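You operate a simulated robot arm through the tools that you are given. There is no shell and no other tool.

Carry out the task below with a simulated robot arm. There is one attempt and no reset: what you move stays moved.

TASK
Level the steel table with its jack and the spirit level.
Fine: level along the bare end, bubble between the lines; lock the jack again; put the level back. Set down upright: spirit level.

It is judged by the outcome, as a careful person would: the job done as asked, and still so three seconds after it is handed in. It fails if anything else is knocked over, pushed out of place, dropped, spilled or broken.

THE ROBOT
A 7-joint arm with a two-finger parallel gripper, fixed in place. Base frame: the origin is on the floor under the middle of its stand, x ahead of it, y to its left, z up. Readings come in mm, rad, newtons and seconds.
It reaches about 1479 mm from its shoulder. Its first joint turns from -2.897 to 2.897 rad. Payload 4.4 kg.
The TCP is the grasp point between the finger pads, 23 mm short of the fingertips. In the tool frame z runs along the fingers and y along their closing line. The gripper opens to 94 mm. The fingers are 38 mm wide and 10 mm thick; the gripper's body (54 by 96 mm) begins 39 mm behind the TCP.
Orientation is that of the tool frame in the base frame, as [roll, pitch, yaw] about the fixed x, y, z axes, in that order (R = Rz(yaw) Ry(pitch) Rx(roll)). With the fingers straight down and closing along the base's y, the tool's x points along the base's -x, its y along +y and its z along -z.

THE INTERFACE
- The arm moves only by the tool arm_command. Its argument "moves" is a list of rows, each a list of 3 entries, a list of its own where there are three numbers: the turn, a rotation vector about the tool's x, y, z in degrees, then the shift along the tool's x, y, z in mm, then the closure, from 0 (fully open) to 1 (shut). In form: [[[rx, ry, rz], [tx, ty, tz], claw], ...]. A call has 1 to 20 rows; each row shifts and turns the commanded pose from where the row before left it, along the tool's axes as they then stand. Rows are played at 5 a second. More than 50 mm and 0.15 rad between two rows, or a gripper value outside its range, and nothing of the call is played. A pose out of reach is approached as far as the arm can. The call stops where the force on the tool passes 40 N (or 10 N more than at its start, if that is more) or the arm is blocked; 0.2 s more then pass. The fingers move at their own pace (about 72 mm/s each) and stop on an object; they squeeze with about 28 N. The grip force told is the motor's: it shows also when the fingers shut on nothing. Time passes only in rows, and 0.2 s behind the last, so rows that do not move let the fingers close. The reply holds the time, the measured pose of the TCP, the force on the tool along the base axes, the opening and the grip force, in the units named above and with some noise, with the torque about the TCP (base axes, N m) and any sound that the robot's microphone picked up, and new pictures: "views" is both (left out), scene, wrist or none.
- Cameras (640 x 400 px; columns grow to the right, rows downward): "scene" is fixed at [48.1, -650.6, 1029.6]; the picture's right is [0.66, -0.75, 0.00], its down [-0.10, -0.09, -0.99] and it looks along [0.74, 0.66, -0.14] (base axes); focal length 335 px, centre (320, 200). "wrist" rides on the gripper at [86, 16, -74] in the tool frame; the picture's right is [-0.18, 0.98, 0.00], its down [-0.58, -0.11, -0.81] and it looks along [-0.79, -0.15, 0.59] (tool axes); focal length 243 px, centre (320, 200).
- locate(camera, pixels): there is no depth. For up to 12 entries [column, row, z] of the newest picture of that camera ("zoom" is the newest enlarged one), the place [x, y] in the base frame at which the ray of that pixel passes the height z, good to about 2 mm. The clock stands still meanwhile.
- close_up(camera, box): a new picture of the part [left, top, right, bottom] of that camera's present view, enlarged. The clock stands still meanwhile.
- close_job(): hands the job in; it is judged then, once.

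Unless the task says otherwise, let go and move clear before handing in.

The tools are called after "Request:" as name(argument=value, ...) on one line, values as JSON. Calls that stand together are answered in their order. arm_command: Moves the arm, as the interface text tells. Its arguments: {"type":"object","properties":{"moves":{"type":"array","items":{"type":"array"}},"views":{"type":"string","enum":["both","scene","wrist","none"]}},"required":["moves"]} The other tools are called the same way: locate (camera, pixels) gives the place at which the rays of pixels pass given heights; close_up (camera, box) takes an enlarged picture of a part of a camera's view; close_job () hands the job in.

At the start:

```text
time: 0.0
position: [745.4, 189.1, 1079.1]
tool_rot: [3.141, 0.001, -3.141]
force: [-0.2, -0.7, 0.8]
ft_torque: [-0.01, 0.01, 0.0]
grip_width: 94.3
finger_force: 0.0
```

scene: 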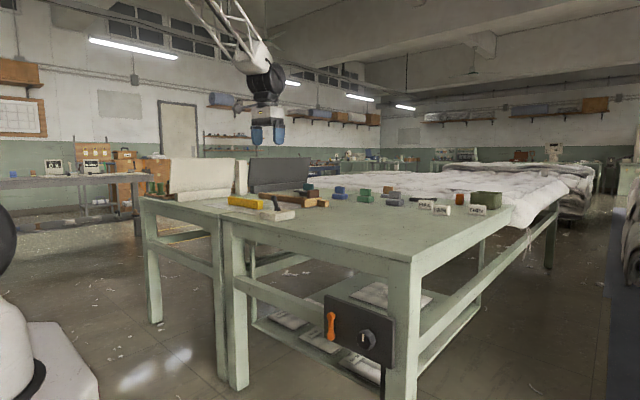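
wrist: 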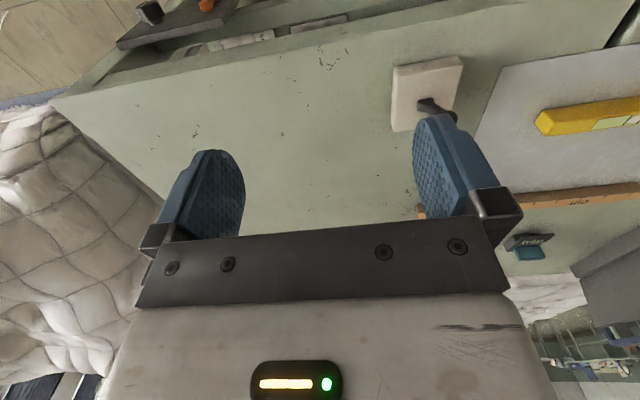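

The scene shows a green steel table with a yellow spirit level near (245,202), and a dark panel with an orange lever (331,326) and a knob (367,338) on the near side. I'll zoom in on these before moving.

Request:
close_up(camera="scene", box=[300, 280, 420, 380])

Request:
close_up(camera="scene", box=[200, 160, 360, 260])

Request:
close_up(camera="scene", box=[340, 160, 540, 280])

Request:
close_up(camera="wrist", box=[340, 40, 640, 240])

```text
4.00 times, centred on (360, 330) of scene
```

zoom: 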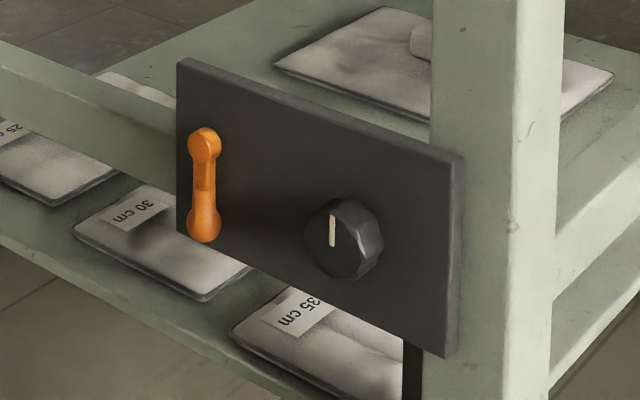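

```text
4.00 times, centred on (280, 210) of scene
```

zoom: 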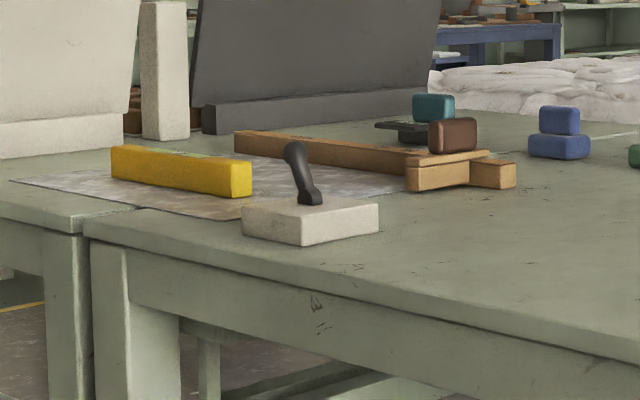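

```text
3.20 times, centred on (440, 220) of scene
```

zoom: 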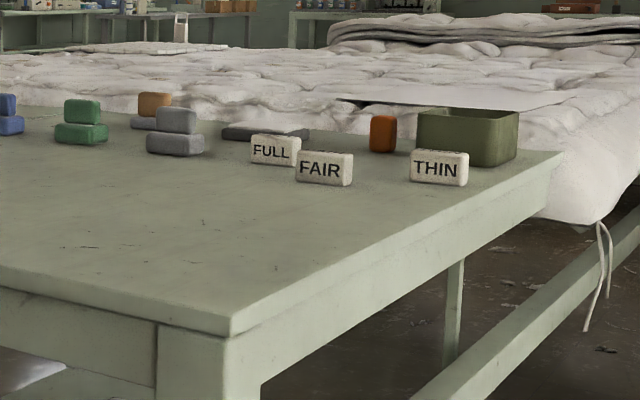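

```text
2.00 times, centred on (490, 140) of wrist
```

zoom: 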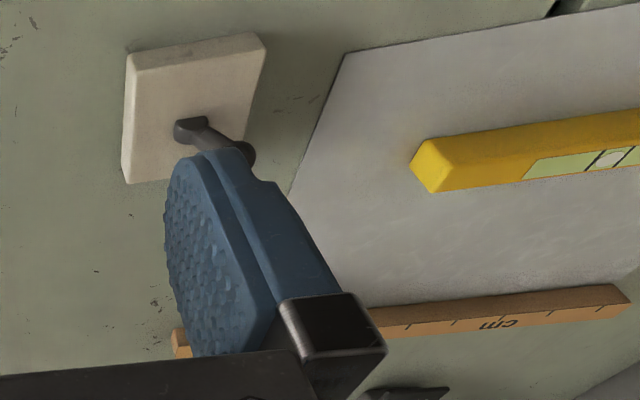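

The level (yellow, scene 245,202), a white block with a black handle (278,213), and the jack panel are visible. I'll triangulate the table height from points seen by both cameras.

Request:
locate(camera="scene", pixels=[[262, 209, 700], [262, 209, 750], [262, 209, 800], [262, 209, 850], [262, 209, 900], [276, 221, 750], [276, 221, 800], [276, 221, 850], [413, 262, 800], [413, 262, 850], [222, 214, 800], [222, 214, 850]])

Request:
locate(camera="wrist", pixels=[[537, 120, 700], [537, 120, 750], [537, 120, 800], [537, 120, 850], [392, 131, 750], [392, 131, 800], [392, 131, 850], [50, 96, 800], [50, 96, 850], [500, 68, 800], [500, 68, 850], [405, 62, 850]])

```text
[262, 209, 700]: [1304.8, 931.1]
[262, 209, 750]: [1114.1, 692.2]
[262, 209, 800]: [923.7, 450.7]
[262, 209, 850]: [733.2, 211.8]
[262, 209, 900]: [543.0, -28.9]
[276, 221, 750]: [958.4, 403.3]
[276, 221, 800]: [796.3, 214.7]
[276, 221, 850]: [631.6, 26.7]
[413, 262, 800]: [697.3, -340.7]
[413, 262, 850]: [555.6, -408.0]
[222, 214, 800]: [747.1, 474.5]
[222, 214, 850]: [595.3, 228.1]
```

```text
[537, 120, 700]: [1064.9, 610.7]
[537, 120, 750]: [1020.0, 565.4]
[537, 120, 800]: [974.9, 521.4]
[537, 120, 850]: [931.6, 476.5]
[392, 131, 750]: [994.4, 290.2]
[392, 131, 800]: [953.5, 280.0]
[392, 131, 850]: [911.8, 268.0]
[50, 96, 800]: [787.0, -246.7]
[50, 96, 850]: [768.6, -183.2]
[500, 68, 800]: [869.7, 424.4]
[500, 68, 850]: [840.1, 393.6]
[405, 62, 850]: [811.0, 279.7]
```

The two views agree on a table top of about z=780, with the level at roughly (992,537) and extending along +y. I'll move the camera over it for a better look and record its original place.

Request:
arm_command(moves=[[[0, 0, 0], [0, 50, 0], 0], [[0, 0, 0], [0, 50, 0], 0], [[0, 0, 0], [0, 50, 0], 0], [[0, 0, 0], [0, 50, 0], 0], [[0, 0, 0], [0, 50, 0], 0], [[0, 0, 0], [0, 50, 0], 0]])

```text
time: 1.4
position: [744.5, 488.8, 1082.6]
tool_rot: [3.141, 0.0, 3.139]
force: [0.2, 0.2, 0.7]
ft_torque: [0.03, 0.03, -0.01]
grip_width: 94.0
finger_force: 0.1
```

scene: 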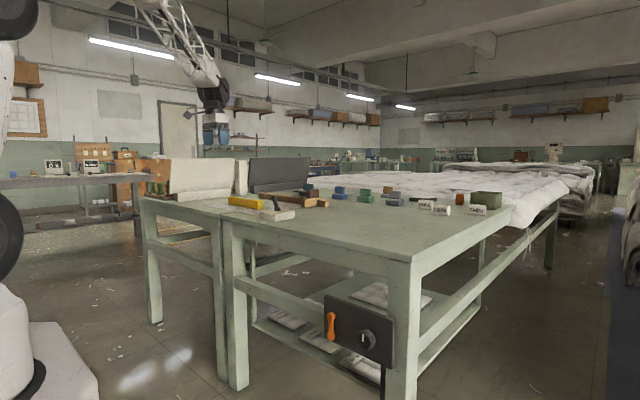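
wrist: 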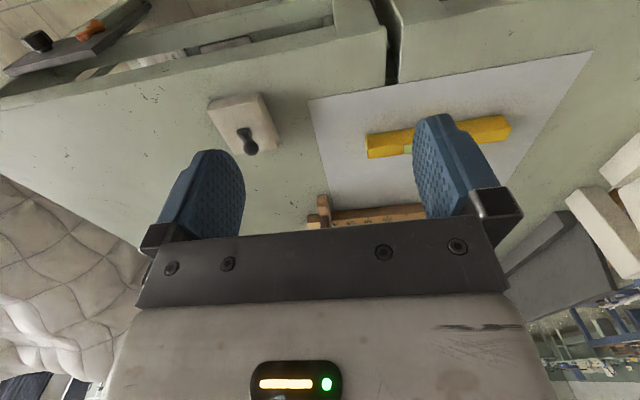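

The level spans wrist pixels (367,145)–(512,125) but is partly hidden by a finger. I'll shift further +y to see it clear between the fingers.

Request:
arm_command(moves=[[[0, 0, 0], [0, 50, 0], 0], [[0, 0, 0], [0, 50, 0], 0], [[0, 0, 0], [0, 50, 0], 0], [[0, 0, 0], [0, 30, 0], 0]], views="wrist")

```text
time: 2.4
position: [745.7, 669.2, 1079.9]
tool_rot: [3.141, 0.0, 3.138]
force: [0.8, 0.3, 0.3]
ft_torque: [-0.01, 0.02, 0.0]
grip_width: 94.2
finger_force: 0.1
```

wrist: 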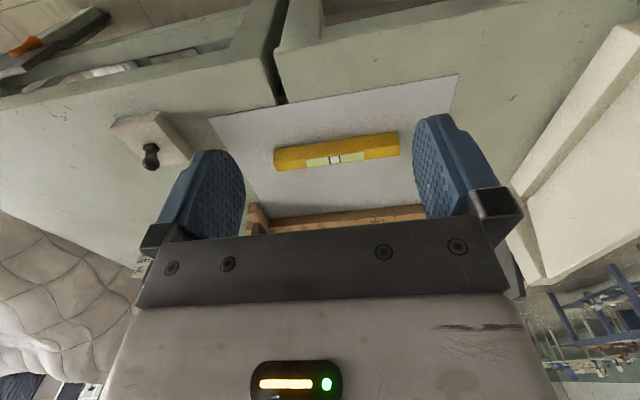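

Request:
close_up(camera="wrist", box=[256, 110, 416, 210])

Request:
locate(camera="wrist", pixels=[[273, 149, 780], [276, 169, 810], [274, 152, 810], [397, 133, 810], [399, 154, 810], [398, 132, 780], [210, 118, 780], [458, 75, 780], [280, 100, 780], [413, 205, 780], [253, 206, 780], [449, 108, 780]])

```text
4.00 times, centred on (336, 160) of wrist
```

zoom: 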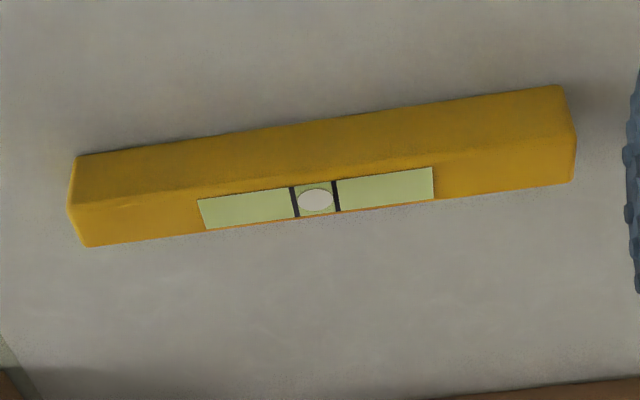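

```text
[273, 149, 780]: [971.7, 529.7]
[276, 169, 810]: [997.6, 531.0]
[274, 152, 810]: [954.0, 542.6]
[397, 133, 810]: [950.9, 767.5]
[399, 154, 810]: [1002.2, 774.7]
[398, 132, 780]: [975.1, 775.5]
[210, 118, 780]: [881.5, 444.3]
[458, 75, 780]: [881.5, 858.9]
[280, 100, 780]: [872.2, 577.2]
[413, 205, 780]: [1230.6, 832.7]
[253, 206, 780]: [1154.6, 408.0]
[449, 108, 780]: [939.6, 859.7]
```

The level's bubble is centred (zoom 315,200) on the grey paper, and it measures about 240 × 28 × 33 mm, lying along y at about x≈987, y≈655. I'll rotate the gripper −90° about its axis so the fingers close across the level's width, with the camera on the −y side.

Request:
arm_command(moves=[[[0, 0, -8.182], [0, 0, 0], 0], [[0, 0, -8.182], [0, 0, 0], 0], [[0, 0, -8.182], [0, 0, 0], 0], [[0, 0, -8.182], [0, 0, 0], 0], [[0, 0, -8.182], [0, 0, 0], 0], [[0, 0, -8.182], [0, 0, 0], 0], [[0, 0, -8.182], [0, 0, 0], 0], [[0, 0, -8.182], [0, 0, 0], 0], [[0, 0, -8.182], [0, 0, 0], 0], [[0, 0, -8.182], [0, 0, 0], 0], [[0, 0, -8.18], [0, 0, 0], 0]], views="wrist")

```text
time: 4.8
position: [746.1, 668.6, 1079.8]
tool_rot: [3.141, 0.0, -1.569]
force: [0.6, -1.0, -0.5]
ft_torque: [-0.01, 0.03, 0.0]
grip_width: 94.2
finger_force: 0.1
```

wrist: 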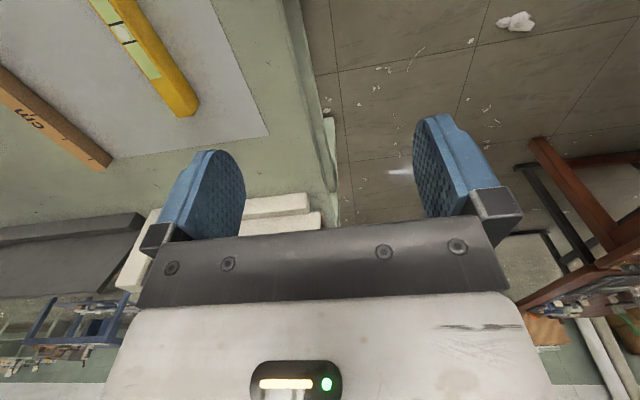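

The level is visible at the upper left (100–195, 0–115). I'll move to sit over x≈987 and back in −y so the camera looks along the level.

Request:
arm_command(moves=[[[0, 0, 0], [40, -30, 0], 0], [[0, 0, 0], [40, -30, 0], 0], [[0, 0, 0], [40, -30, 0], 0], [[0, 0, 0], [40, -30, 0], 0], [[0, 0, 0], [40, -30, 0], 0], [[0, 0, 0], [0, -45, 0], 0], [[0, 0, 0], [0, -45, 0], 0]], views="wrist")

```text
time: 6.4
position: [986.8, 467.6, 1078.5]
tool_rot: [3.141, 0.0, -1.571]
force: [-0.7, -1.0, 0.6]
ft_torque: [0.01, 0.01, 0.01]
grip_width: 94.1
finger_force: 0.1
```

wrist: 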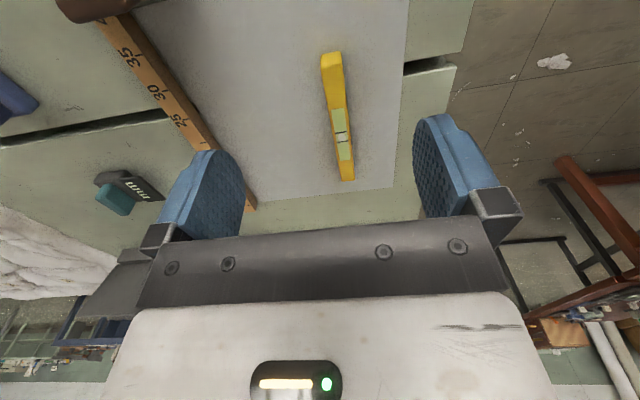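

Request:
close_up(camera="wrist", box=[240, 30, 432, 150])

Request:
close_up(camera="wrist", box=[256, 110, 416, 210])

```text
3.33 times, centred on (336, 90) of wrist
```

zoom: 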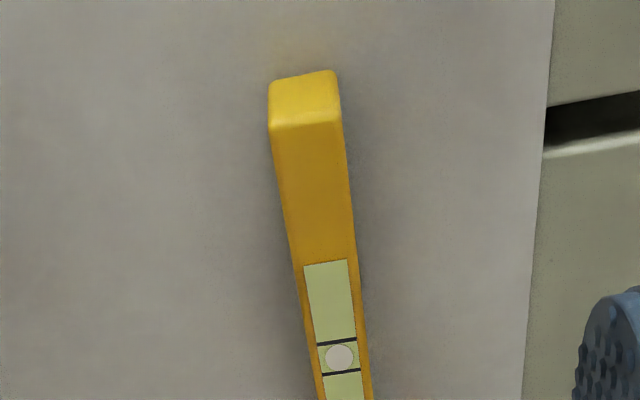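

```text
4.00 times, centred on (336, 160) of wrist
```

zoom: 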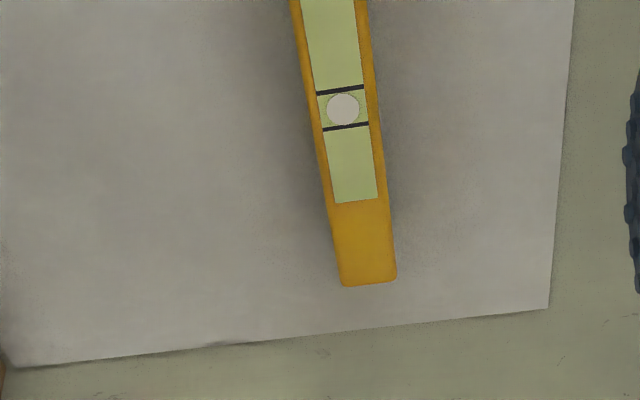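

Request:
locate(camera="wrist", pixels=[[321, 55, 780], [340.5, 51.6, 780], [320.7, 69, 810], [342.6, 66.6, 810], [320.7, 69, 820], [342.6, 66.6, 820], [341.5, 181.7, 810], [355, 179.5, 810], [341.5, 181.7, 820], [355, 179.5, 820], [341.7, 137.3, 810], [341.7, 137.3, 820]])

```text
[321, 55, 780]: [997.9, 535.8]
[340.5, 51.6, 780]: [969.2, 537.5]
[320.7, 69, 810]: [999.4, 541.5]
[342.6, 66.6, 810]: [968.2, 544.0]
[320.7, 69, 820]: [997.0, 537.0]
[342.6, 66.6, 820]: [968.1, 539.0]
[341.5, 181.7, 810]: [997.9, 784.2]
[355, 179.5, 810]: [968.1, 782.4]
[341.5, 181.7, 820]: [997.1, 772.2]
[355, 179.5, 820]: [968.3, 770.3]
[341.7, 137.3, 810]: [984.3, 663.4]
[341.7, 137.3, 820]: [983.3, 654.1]
```

Triangulating puts the level's top at z≈820, x 968–998, y 537–771 (centre 983, 654). I'll go above its centre and descend to hover.

Request:
arm_command(moves=[[[0, 0, 0], [-46.6, 1, 0], 0], [[0, 0, 0], [-46.6, 1, 0], 0], [[0, 0, 0], [-46.6, 1, 0], 0], [[0, 0, 0], [-46.6, 0.8, 0], 0], [[0, 0, 0], [0, 0, 45], 0], [[0, 0, 0], [0, 0, 45], 0], [[0, 0, 0], [0, 0, 45], 0], [[0, 0, 0], [0, 0, 45], 0], [[0, 0, 0], [0, 0, 0], 0]])

```text
time: 8.4
position: [984.7, 654.9, 898.3]
tool_rot: [-3.14, 0.001, -1.572]
force: [0.6, 0.6, -0.3]
ft_torque: [-0.03, -0.02, 0.0]
grip_width: 94.3
finger_force: 0.0
```

scene: 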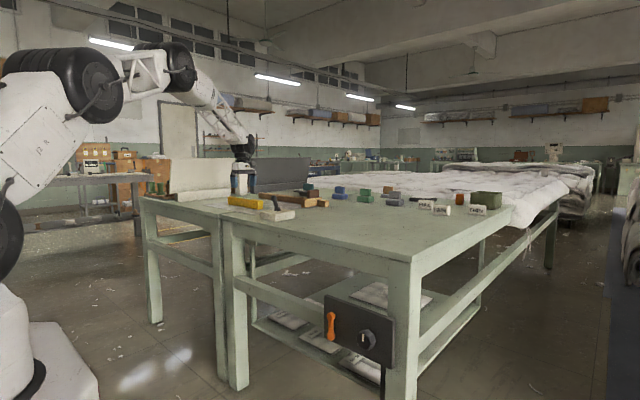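
wrist: 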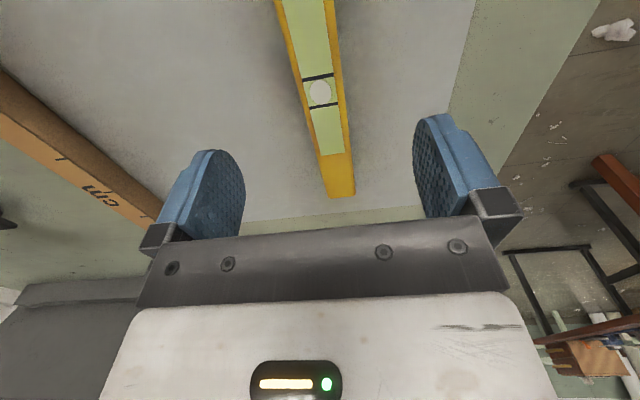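

From this closer view I'll refine the level's location and top height before descending (vial marks at about (318,92), near-far end at (340,198)).

Request:
close_up(camera="wrist", box=[240, 0, 400, 100])

Request:
locate(camera="wrist", pixels=[[318.5, 92, 815], [318.5, 92, 820], [318.5, 92, 825], [328, 199, 820], [355, 195, 820], [275, 2, 820], [334, 2, 820], [328, 199, 780], [355, 195, 780]])

```text
4.00 times, centred on (320, 50) of wrist
```

zoom: 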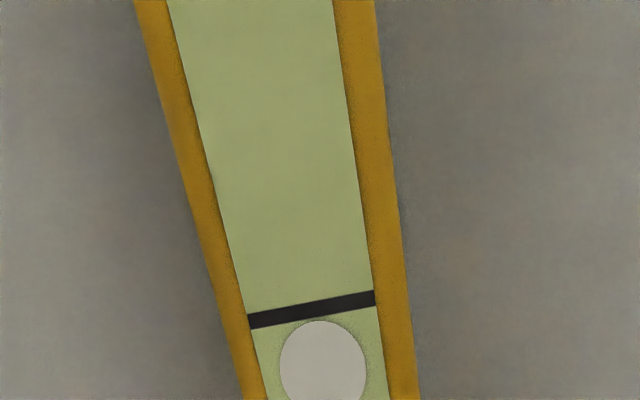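

```text
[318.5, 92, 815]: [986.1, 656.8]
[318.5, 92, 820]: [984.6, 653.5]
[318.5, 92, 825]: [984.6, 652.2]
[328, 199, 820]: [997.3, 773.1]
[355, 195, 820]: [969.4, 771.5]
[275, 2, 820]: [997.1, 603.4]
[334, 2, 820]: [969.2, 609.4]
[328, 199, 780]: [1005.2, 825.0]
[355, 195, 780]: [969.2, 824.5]
```

The level's centre is confirmed at (983, 654), so I'll descend to z≈808 and close on it.

Request:
arm_command(moves=[[[0, 0, 0], [0, 1, 30], 0], [[0, 0, 0], [0, 0, 30], 0], [[0, 0, 0], [0, 0, 20], 0], [[0, 0, 0], [0, 0, 9], 0], [[0, 0, 0], [0, 0, 0], 0]])

```text
time: 9.6
position: [982.0, 655.0, 811.8]
tool_rot: [3.141, -0.001, -1.572]
force: [-0.5, -0.4, 0.4]
ft_torque: [-0.01, -0.01, -0.01]
grip_width: 94.1
finger_force: 0.0
```

scene: 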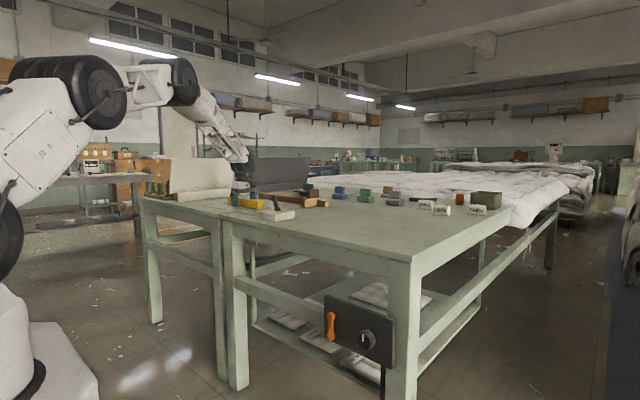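
wrist: 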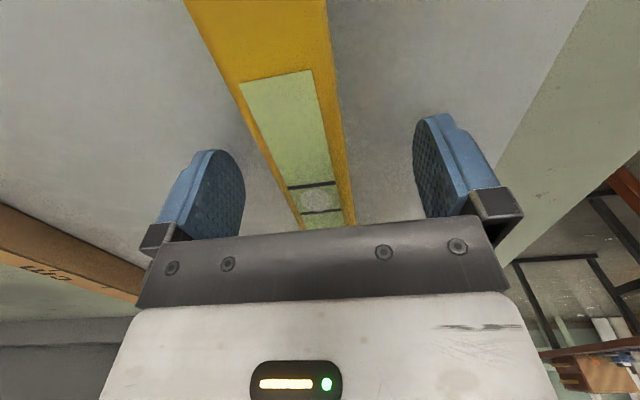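

The fingers straddle the level with the vial between them (320,200). I'll close on it in place.

Request:
arm_command(moves=[[[0, 0, 0], [0, 0, 0], 1], [[0, 0, 0], [0, 0, 0], 1], [[0, 0, 0], [0, 0, 0], 1], [[0, 0, 0], [0, 0, 0], 1], [[0, 0, 0], [0, 0, 0], 1]], views="wrist")

```text
time: 10.8
position: [981.4, 654.9, 811.4]
tool_rot: [-3.14, 0.001, -1.574]
force: [0.1, -1.1, 1.1]
ft_torque: [0.02, -0.01, 0.08]
grip_width: 29.5
finger_force: 28.3
```

wrist: 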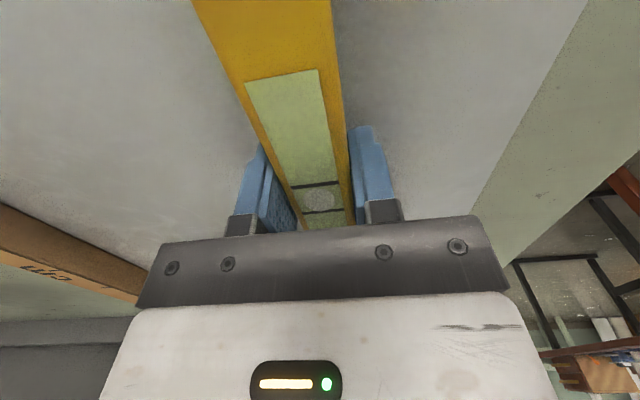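

The grip holds 29.5 mm at 28 N, which matches the level's width. I'll lift gently.

Request:
arm_command(moves=[[[0, 0, 0], [0, 0, -10], 1], [[0, 0, 0], [0, 0, -20], 1], [[0, 0, 0], [0, 0, -30], 1], [[0, 0, 0], [0, 0, -40], 1], [[0, 0, 0], [0, 0, -40], 1], [[0, 0, 0], [0, 0, -40], 1], [[0, 0, 0], [0, 0, -20], 1]])

```text
time: 12.4
position: [982.0, 655.5, 1009.9]
tool_rot: [-3.141, -0.001, -1.572]
force: [0.5, 0.6, -1.7]
ft_torque: [-0.02, 0.01, -0.01]
grip_width: 29.8
finger_force: 27.9
```

scene: 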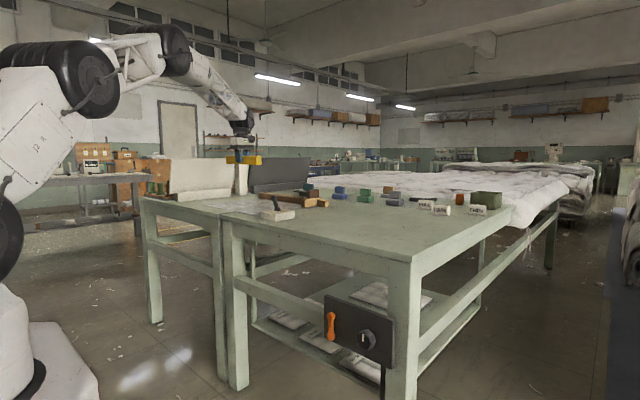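
wrist: 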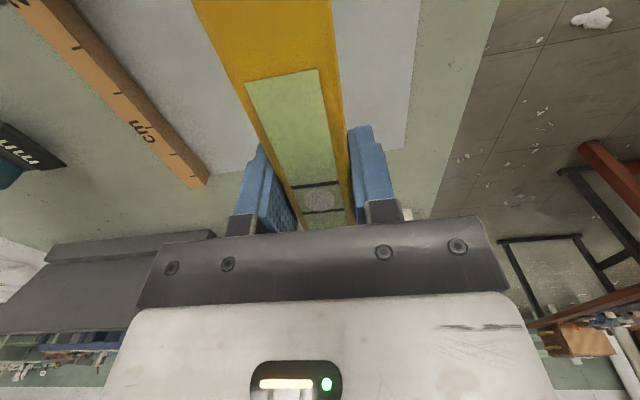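

The level is held straight. I'll map the bare end's clear area before choosing a place to set it down: scene corner (412,260), labels (442,214), (477,215), blocks (341,199), (365,200), (394,206).

Request:
locate(camera="scene", pixels=[[412, 260, 780], [223, 213, 780], [276, 221, 780], [295, 216, 780], [322, 207, 780], [341, 199, 780], [366, 203, 780], [394, 207, 780], [424, 211, 780], [441, 217, 780], [477, 217, 780], [513, 207, 780]])

Request:
close_up(camera="scene", box=[384, 230, 448, 270])

```text
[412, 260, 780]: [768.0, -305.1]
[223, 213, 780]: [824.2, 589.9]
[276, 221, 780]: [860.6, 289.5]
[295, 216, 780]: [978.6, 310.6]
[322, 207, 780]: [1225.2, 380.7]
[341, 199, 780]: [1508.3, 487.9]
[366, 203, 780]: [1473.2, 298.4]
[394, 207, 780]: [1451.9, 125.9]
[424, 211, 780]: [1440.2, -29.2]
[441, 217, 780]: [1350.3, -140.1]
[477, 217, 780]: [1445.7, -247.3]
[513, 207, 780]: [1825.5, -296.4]
```

```text
10.00 times, centred on (416, 250) of scene
```

zoom: 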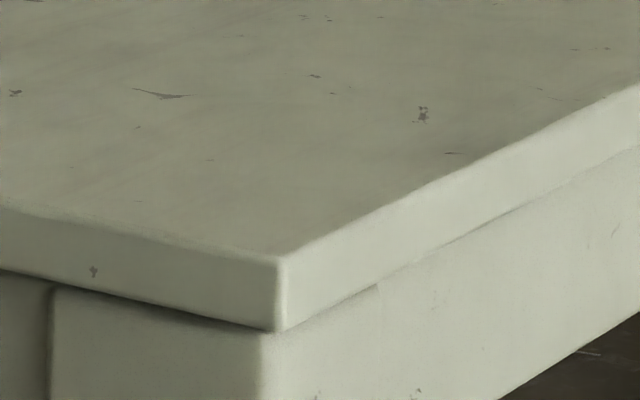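

The bare end is x≈790 to 1450 and y≈−300 to 575, and it is clear around (900,−60). I'll carry the level there at its present height.

Request:
arm_command(moves=[[[0, 0, 0], [30, 5.4, 0], 1], [[0, 0, 0], [46, 5.4, 0], 1], [[0, 0, 0], [46, 5.4, 0], 1], [[0, 0, 0], [46, 5.4, 0], 1], [[0, 0, 0], [46, 5.4, 0], 1], [[0, 0, 0], [46, 5.4, 0], 1], [[0, 0, 0], [46, 5.4, 0], 1], [[0, 0, 0], [46, 5.4, 0], 1], [[0, 0, 0], [46, 5.4, 0], 1], [[0, 0, 0], [46, 5.4, 0], 1], [[0, 0, 0], [46, 5.4, 0], 1], [[0, 0, 0], [46, 5.4, 0], 1], [[0, 0, 0], [46, 5.4, 0], 1], [[0, 0, 0], [46, 5.4, 0], 1], [[0, 0, 0], [46, 5.4, 0], 1], [[0, 0, 0], [40, 0, 0], 1], [[0, 0, 0], [0, 0, 0], 1]])

```text
time: 16.0
position: [899.5, -57.7, 1010.3]
tool_rot: [-3.141, -0.001, -1.573]
force: [-0.6, -0.9, -2.2]
ft_torque: [-0.01, -0.02, 0.01]
grip_width: 29.6
finger_force: 28.0
```

scene: 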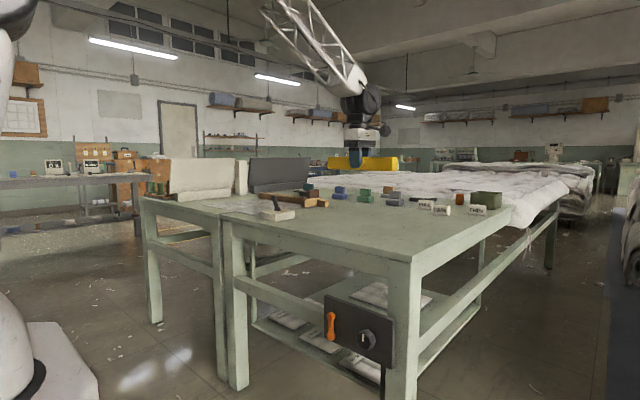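
wrist: 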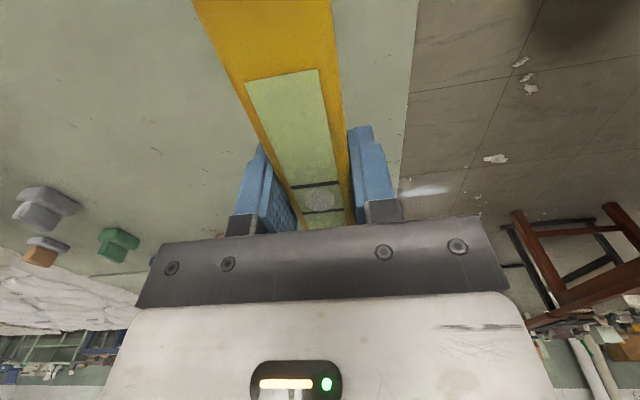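

The level is over a clear stretch at (900,−58). I'll lower it to just above the surface.

Request:
arm_command(moves=[[[0, 0, 0], [0, 0, 30], 1], [[0, 0, 0], [0, 0, 40], 1], [[0, 0, 0], [0, 0, 40], 1], [[0, 0, 0], [0, 0, 40], 1], [[0, 0, 0], [0, 0, 30], 1], [[0, 0, 0], [0, 0, 5], 1], [[0, 0, 0], [0, 0, 0], 1]])

```text
time: 17.6
position: [899.0, -54.7, 827.0]
tool_rot: [3.141, 0.0, -1.571]
force: [-0.2, 0.2, -1.7]
ft_torque: [-0.01, 0.0, 0.03]
grip_width: 29.5
finger_force: 27.6
```

scene: 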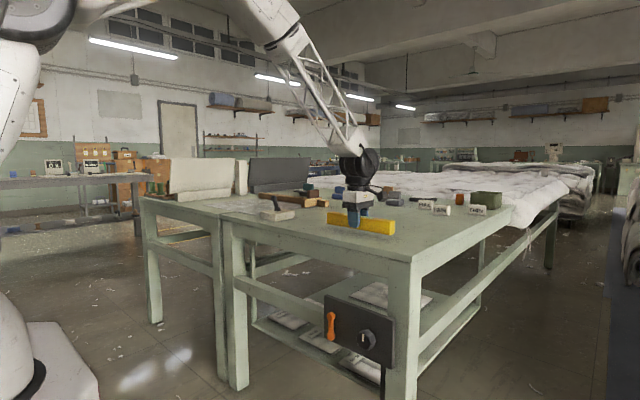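
wrist: 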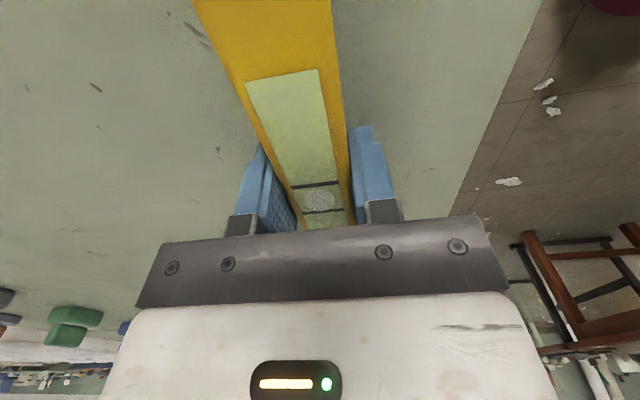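

Request:
close_up(camera="scene", box=[312, 190, 408, 250])

Request:
arm_command(moves=[[[0, 0, 0], [0, 0, 3], 1], [[0, 0, 0], [0, 0, 3], 1], [[0, 0, 0], [0, 0, 3], 1], [[0, 0, 0], [0, 0, 2], 1], [[0, 0, 0], [0, 0, 0], 1]], views="scene")

```text
6.67 times, centred on (360, 220) of scene
```

zoom: 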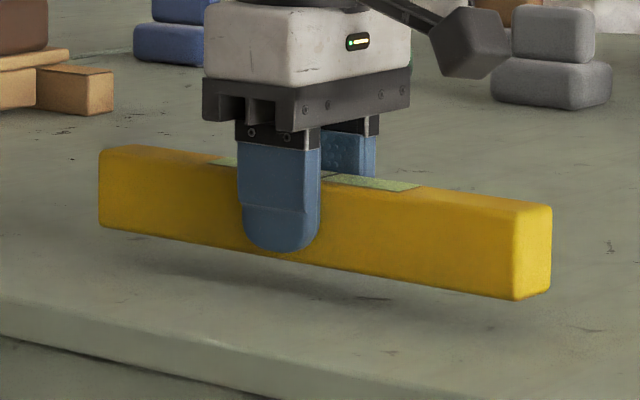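

```text
time: 18.8
position: [897.6, -58.4, 815.4]
tool_rot: [-3.14, 0.0, -1.573]
force: [0.3, 0.2, -1.3]
ft_torque: [0.03, -0.02, -0.02]
grip_width: 29.8
finger_force: 28.2
```

scene: 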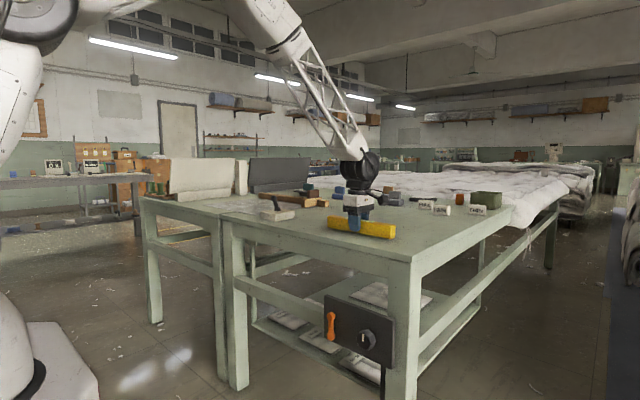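

No contact force yet at TCP z≈815. I'll look at the gap under the level and keep lowering in small steps.

Request:
close_up(camera="scene", box=[312, 200, 408, 260])

Request:
arm_command(moves=[[[0, 0, 0], [0, 0, 1.5], 1], [[0, 0, 0], [0, 0, 1.5], 1], [[0, 0, 0], [0, 0, 0], 1]], views="scene")

```text
6.67 times, centred on (360, 230) of scene
```

zoom: 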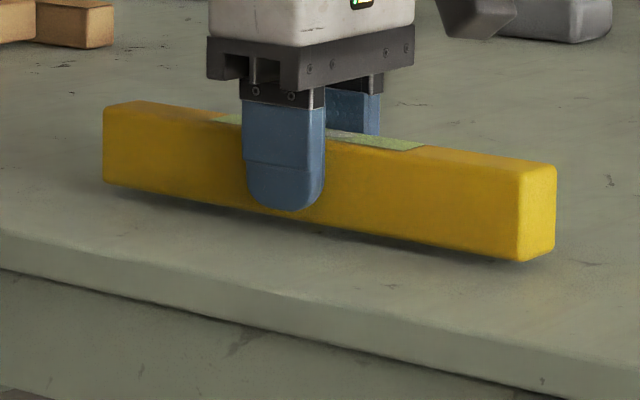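

```text
time: 19.6
position: [899.1, -59.9, 811.4]
tool_rot: [-3.141, 0.0, -1.571]
force: [-0.8, 1.2, -1.3]
ft_torque: [0.02, 0.01, 0.0]
grip_width: 29.6
finger_force: 27.9
```

scene: 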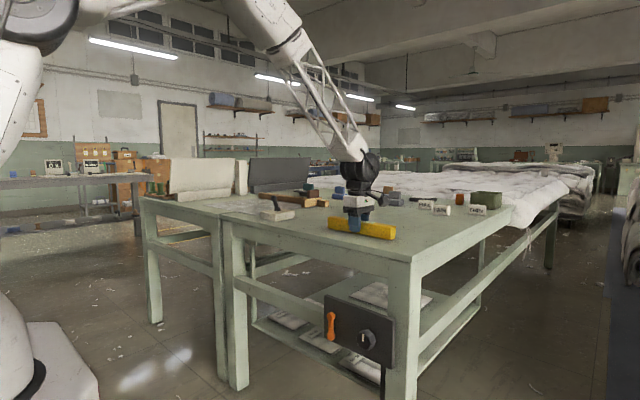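

The gap is larger at the right (−y) end, so the table dips towards the jack corner. I'll continue down slowly and watch for contact force or torque.

Request:
arm_command(moves=[[[0, 0, 0], [0, 0, 1.5], 1], [[0, 0, 0], [0, 0, 1.5], 1], [[0, 0, 0], [0, 0, 0], 1]], views="scene")

Request:
close_up(camera="scene", box=[312, 200, 408, 260])

```text
time: 20.4
position: [898.1, -58.2, 808.9]
tool_rot: [3.141, -0.001, -1.571]
force: [-1.6, -0.4, 4.6]
ft_torque: [0.02, 0.09, 0.01]
grip_width: 29.7
finger_force: 28.1
```

scene: 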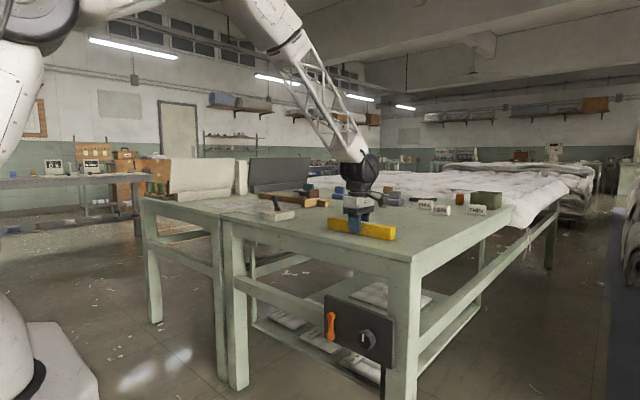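

```text
6.67 times, centred on (360, 230) of scene
```

zoom: 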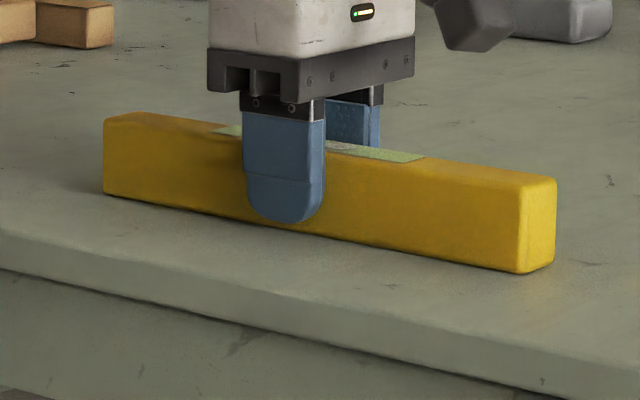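

Contact registers (force z +4.6 N) and the level is seated. I'll open the fingers and rise straight up.

Request:
arm_command(moves=[[[0, 0, 0], [0, 0, 0], 0.6], [[0, 0, 0], [0, 0, 0], 0], [[0, 0, 0], [0, 0, 0], 0], [[0, 0, 0], [0, 0, 0], 0], [[0, 0, 0], [0, 0, -20], 0], [[0, 0, 0], [0, 0, -30], 0], [[0, 0, 0], [0, 0, -40], 0], [[0, 0, 0], [0, 0, -40], 0]])

```text
time: 22.2
position: [898.6, -61.9, 938.3]
tool_rot: [3.14, -0.001, -1.572]
force: [0.0, 0.1, -0.2]
ft_torque: [0.03, 0.01, 0.04]
grip_width: 94.1
finger_force: 0.0
```

scene: 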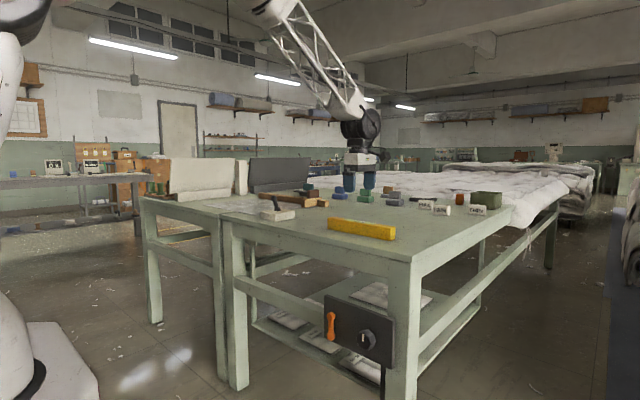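
wrist: 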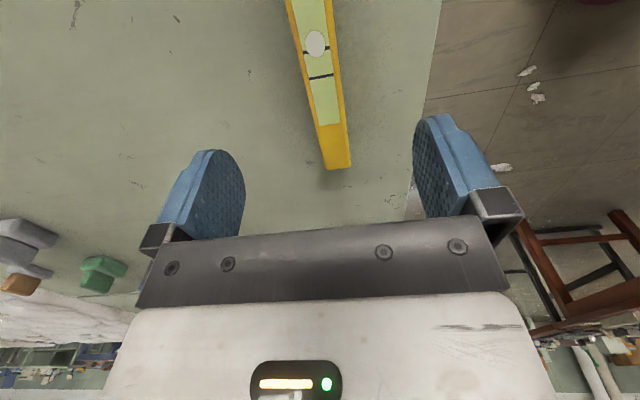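

Request:
close_up(camera="wrist", box=[240, 0, 400, 100])

Request:
close_up(camera="scene", box=[320, 210, 400, 260])

Request:
close_up(camera="scene", box=[346, 212, 378, 232])

```text
4.00 times, centred on (320, 50) of wrist
```

zoom: 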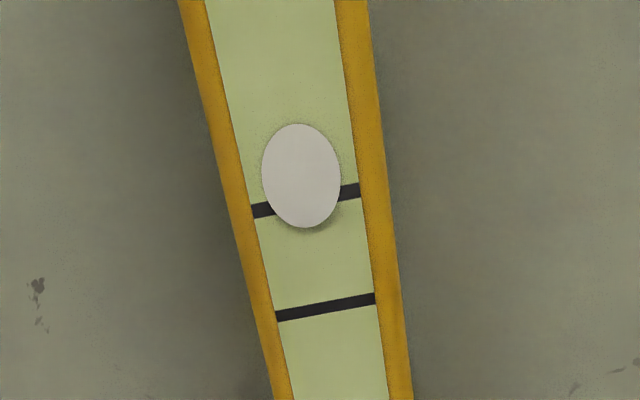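

```text
8.00 times, centred on (360, 235) of scene
```

zoom: 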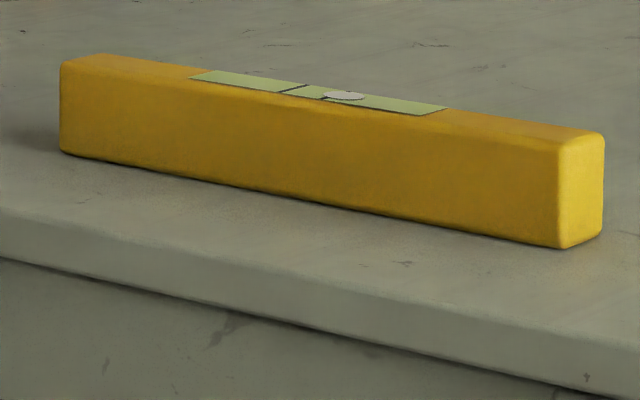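

```text
16.00 times, centred on (362, 222) of scene
```

zoom: 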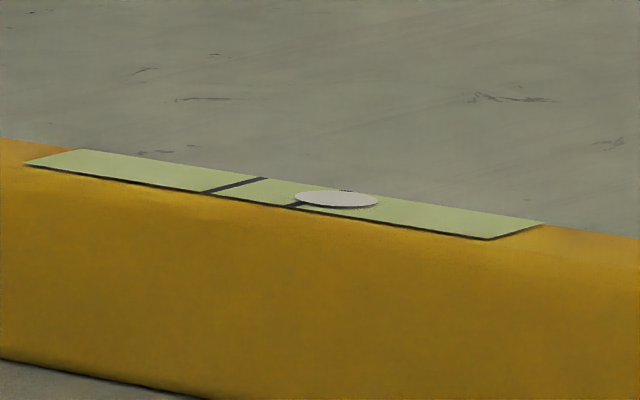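

The bubble sits past the −y line (wrist zoom 300,175; scene zoom 338,199), so the jack side needs adjusting, and I can read the bubble from the scene camera. Next I'll back off toward the robot and turn the gripper back to look at the jack panel.

Request:
arm_command(moves=[[[0, 0, 0], [0, 30, 0], 0], [[0, 0, 0], [0, 45, 0], 0], [[0, 0, 0], [0, 45, 0], 0], [[0, 0, 0], [0, 45, 0], 0], [[0, 0, 0], [0, 45, 0], 0], [[0, 0, 0], [0, 45, 0], 0], [[0, 0, 0], [0, 45, 0], 0], [[0, 0, 0], [0, 30, 0], 0], [[0, 0, 8.18], [0, 0, 0], 0], [[0, 0, 8.18], [0, 0, 0], 0], [[0, 0, 8.18], [0, 0, 0], 0], [[0, 0, 8.18], [0, 0, 0], 0], [[0, 0, 8.18], [0, 0, 0], 0], [[0, 0, 8.18], [0, 0, 0], 0], [[0, 0, 8.18], [0, 0, 0], 0], [[0, 0, 8.18], [0, 0, 0], 0], [[0, 0, 8.18], [0, 0, 0], 0], [[0, 0, 8.18], [0, 0, 0], 0], [[0, 0, 8.18], [0, 0, 0], 0]])

```text
time: 26.2
position: [569.7, -58.4, 939.0]
tool_rot: [-3.142, -0.001, 3.139]
force: [0.2, -0.5, -0.3]
ft_torque: [-0.02, 0.0, 0.05]
grip_width: 93.9
finger_force: 0.0
```

scene: 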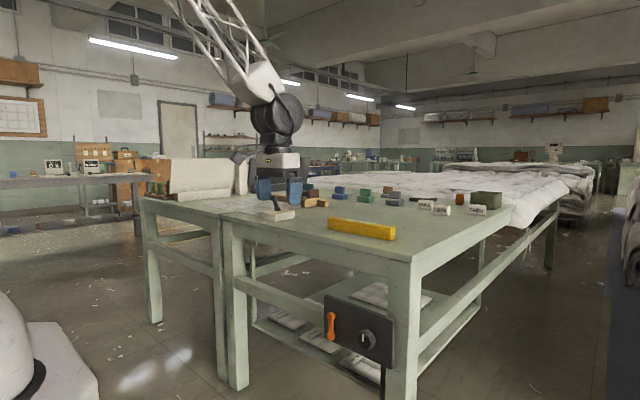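
wrist: 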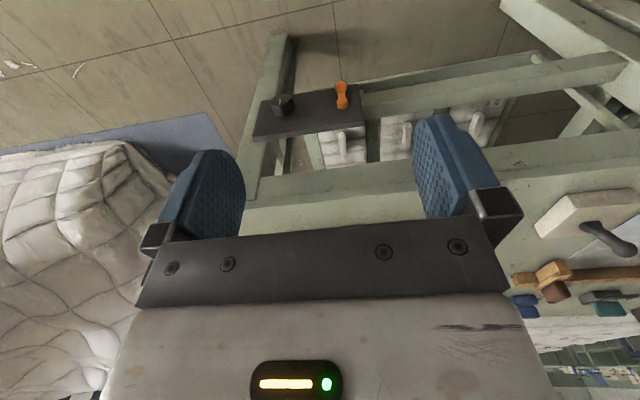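

The panel with knob (283,102) and orange lever (342,95) shows at the top of the wrist view. I'll lower in front of the table and tilt so the camera looks straight at it.

Request:
arm_command(moves=[[[0, 0, 0], [10, -10, 40], 0], [[0, 0, 0], [10, -10, 45], 0], [[0, 0, 0], [10, -10, 45], 0], [[0, 0, 0], [10, -10, 45], 0], [[0, 0, 0], [10, -10, 45], 0], [[0, 0, 0], [10, -10, 45], 0], [[0, -7.2, 0], [0, 0, 0], 0], [[0, -7.2, 0], [0, 0, 0], 0], [[0, -7.2, 0], [0, 0, 0], 0], [[0, -7.2, 0], [0, 0, 0], 0], [[0, -7.2, 0], [0, 0, 0], 0], [[0, 0, 0], [0, 0, 0], 0]])

```text
time: 28.8
position: [505.7, -112.4, 668.9]
tool_rot: [3.114, 0.53, 3.138]
force: [1.5, -1.1, 5.4]
ft_torque: [0.04, 0.27, 0.01]
grip_width: 94.1
finger_force: 0.2
out of reach, approached as far as the arm can: row 11
```

scene: 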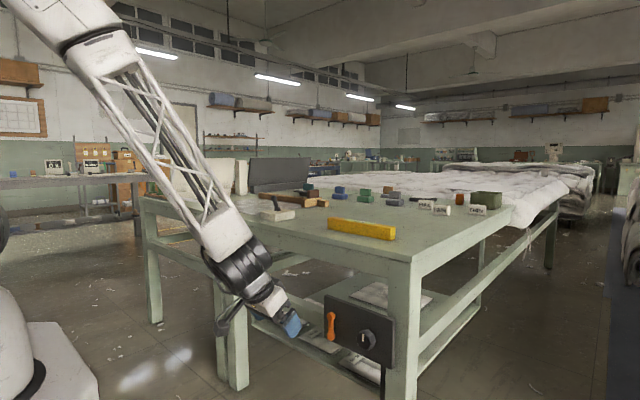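
wrist: 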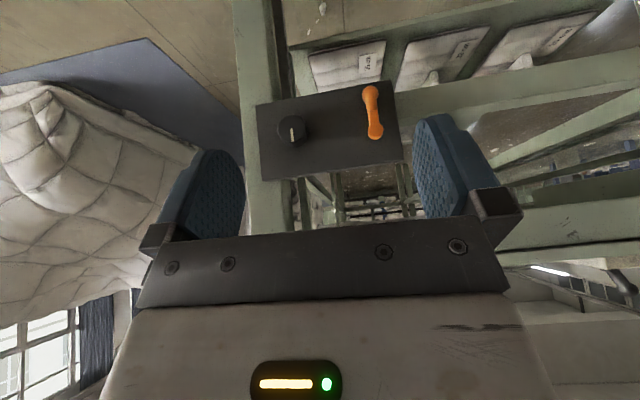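

The tilt stops at about 30° (reach limit), but the panel is clearly visible: knob at (292,130) with its pointer and the lever at (372,112). I'll zoom in on both and get locations.

Request:
close_up(camera="wrist", box=[248, 75, 408, 185])

Request:
close_up(camera="scene", box=[316, 290, 396, 370])

```text
3.64 times, centred on (328, 130) of wrist
```

zoom: 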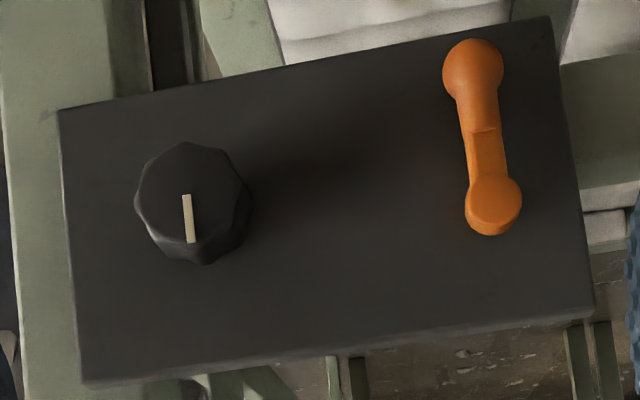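

```text
5.00 times, centred on (356, 330) of scene
```

zoom: 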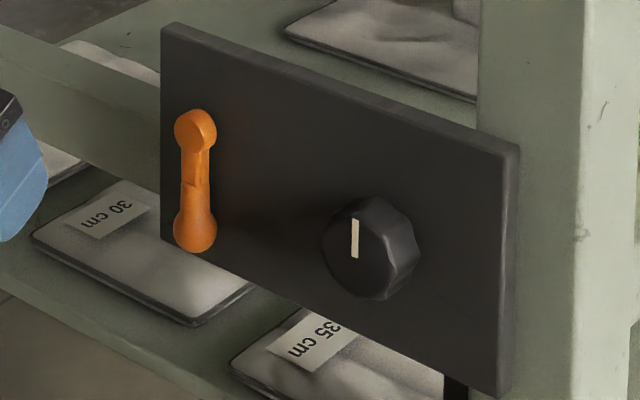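

Request:
locate(camera="wrist", pixels=[[292.2, 128.6, 500], [292.2, 128.6, 530], [292.2, 128.6, 560], [374, 135, 540], [374, 135, 560], [374, 135, 580], [370, 94, 480], [370, 94, 500], [370, 94, 520], [257, 106, 480], [265, 181, 617], [403, 160, 617]])

Request:
locate(camera="scene", pixels=[[363.2, 340.2, 500], [363.2, 340.2, 530], [363.2, 340.2, 560], [331.5, 316, 540], [331.5, 316, 560], [331.5, 316, 580], [330.5, 337, 480], [330.5, 337, 500], [330.5, 337, 520], [325, 295, 617], [324.5, 338.5, 480], [395, 320, 617]])

```text
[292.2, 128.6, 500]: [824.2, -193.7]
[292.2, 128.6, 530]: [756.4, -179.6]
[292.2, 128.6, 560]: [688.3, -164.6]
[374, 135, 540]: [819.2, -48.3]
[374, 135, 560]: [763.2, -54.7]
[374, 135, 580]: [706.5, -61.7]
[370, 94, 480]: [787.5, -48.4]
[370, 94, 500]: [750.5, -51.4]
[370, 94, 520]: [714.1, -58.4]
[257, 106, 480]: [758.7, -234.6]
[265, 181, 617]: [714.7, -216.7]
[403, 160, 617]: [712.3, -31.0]
```

```text
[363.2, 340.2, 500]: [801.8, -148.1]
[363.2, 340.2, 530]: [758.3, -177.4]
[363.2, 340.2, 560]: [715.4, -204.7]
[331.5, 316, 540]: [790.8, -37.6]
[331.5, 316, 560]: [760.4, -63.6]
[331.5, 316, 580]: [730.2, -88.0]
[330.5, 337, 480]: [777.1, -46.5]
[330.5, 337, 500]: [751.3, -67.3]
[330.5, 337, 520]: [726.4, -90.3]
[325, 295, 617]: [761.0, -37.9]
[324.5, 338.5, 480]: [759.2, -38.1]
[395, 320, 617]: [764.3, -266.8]
```

Knob face agrees in both views at about (757,−178,530), but the lever points disagree by about 12 mm, probably because the arm is pinned at its limit. I'll untilt a little and measure again from a free pose.

Request:
arm_command(moves=[[[0, 7.2, 0], [0, 0, 0], 0], [[0, 7.2, 0], [0, 0, 0], 0], [[0, 0, 0], [0, 0, 0], 0]], views="wrist")

Request:
close_up(camera="wrist", box=[248, 65, 408, 165])

```text
time: 29.6
position: [513.7, -115.0, 685.6]
tool_rot: [3.126, 0.309, -3.134]
force: [0.1, 0.3, -2.6]
ft_torque: [0.02, -0.06, 0.03]
grip_width: 94.1
finger_force: 0.1
```

wrist: 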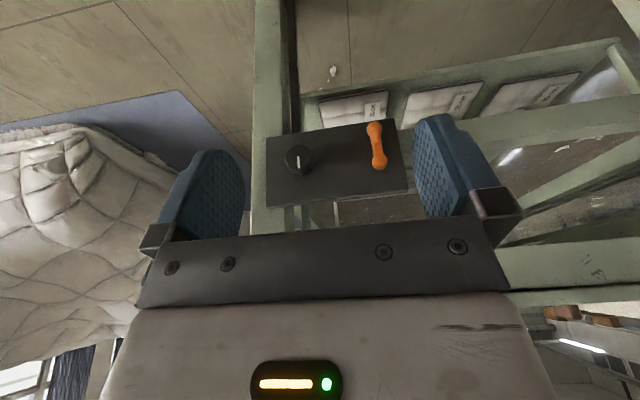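

```text
4.00 times, centred on (328, 115) of wrist
```

zoom: 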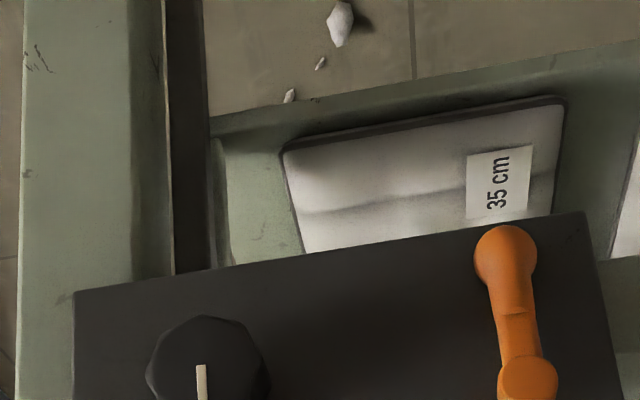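

The pose was still recovering (z 685 vs 669 commanded). I'll let it settle, raising slightly for a free pose.

Request:
arm_command(moves=[[[0, 0, 0], [0, 0, 0], 0], [[0, 0, 0], [0, 0, 0], 0], [[0, 0, 0], [0, 0, 0], 0]], views="wrist")

Request:
close_up(camera="wrist", box=[248, 95, 408, 205])

```text
time: 30.4
position: [508.9, -113.7, 673.6]
tool_rot: [3.118, 0.284, -3.138]
force: [0.3, -0.8, 0.2]
ft_torque: [-0.03, 0.03, 0.0]
grip_width: 94.1
finger_force: 0.0
```

wrist: 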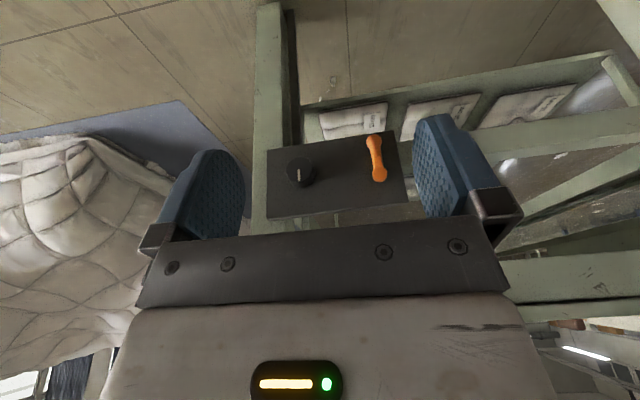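

```text
3.64 times, centred on (328, 150) of wrist
```

zoom: 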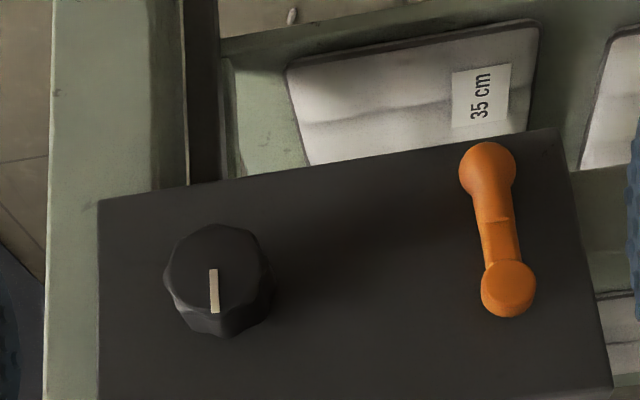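

Request:
locate(camera="wrist", pixels=[[299.1, 168.7, 520], [299.1, 168.7, 530], [299.1, 168.7, 540], [380, 174.2, 550], [380, 174.2, 560], [380, 174.2, 570], [373.9, 141.8, 490], [373.9, 141.8, 500], [266.9, 150.8, 480], [392.6, 130.2, 480], [408.3, 200.9, 617], [408.3, 200.9, 600]])

```text
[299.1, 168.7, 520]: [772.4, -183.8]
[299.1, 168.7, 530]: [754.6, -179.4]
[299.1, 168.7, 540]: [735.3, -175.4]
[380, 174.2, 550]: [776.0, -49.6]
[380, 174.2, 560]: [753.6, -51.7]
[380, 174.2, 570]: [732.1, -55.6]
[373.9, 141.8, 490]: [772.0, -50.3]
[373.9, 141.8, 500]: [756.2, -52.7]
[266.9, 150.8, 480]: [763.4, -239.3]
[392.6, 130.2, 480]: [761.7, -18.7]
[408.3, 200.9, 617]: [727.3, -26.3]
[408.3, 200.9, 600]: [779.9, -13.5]
```

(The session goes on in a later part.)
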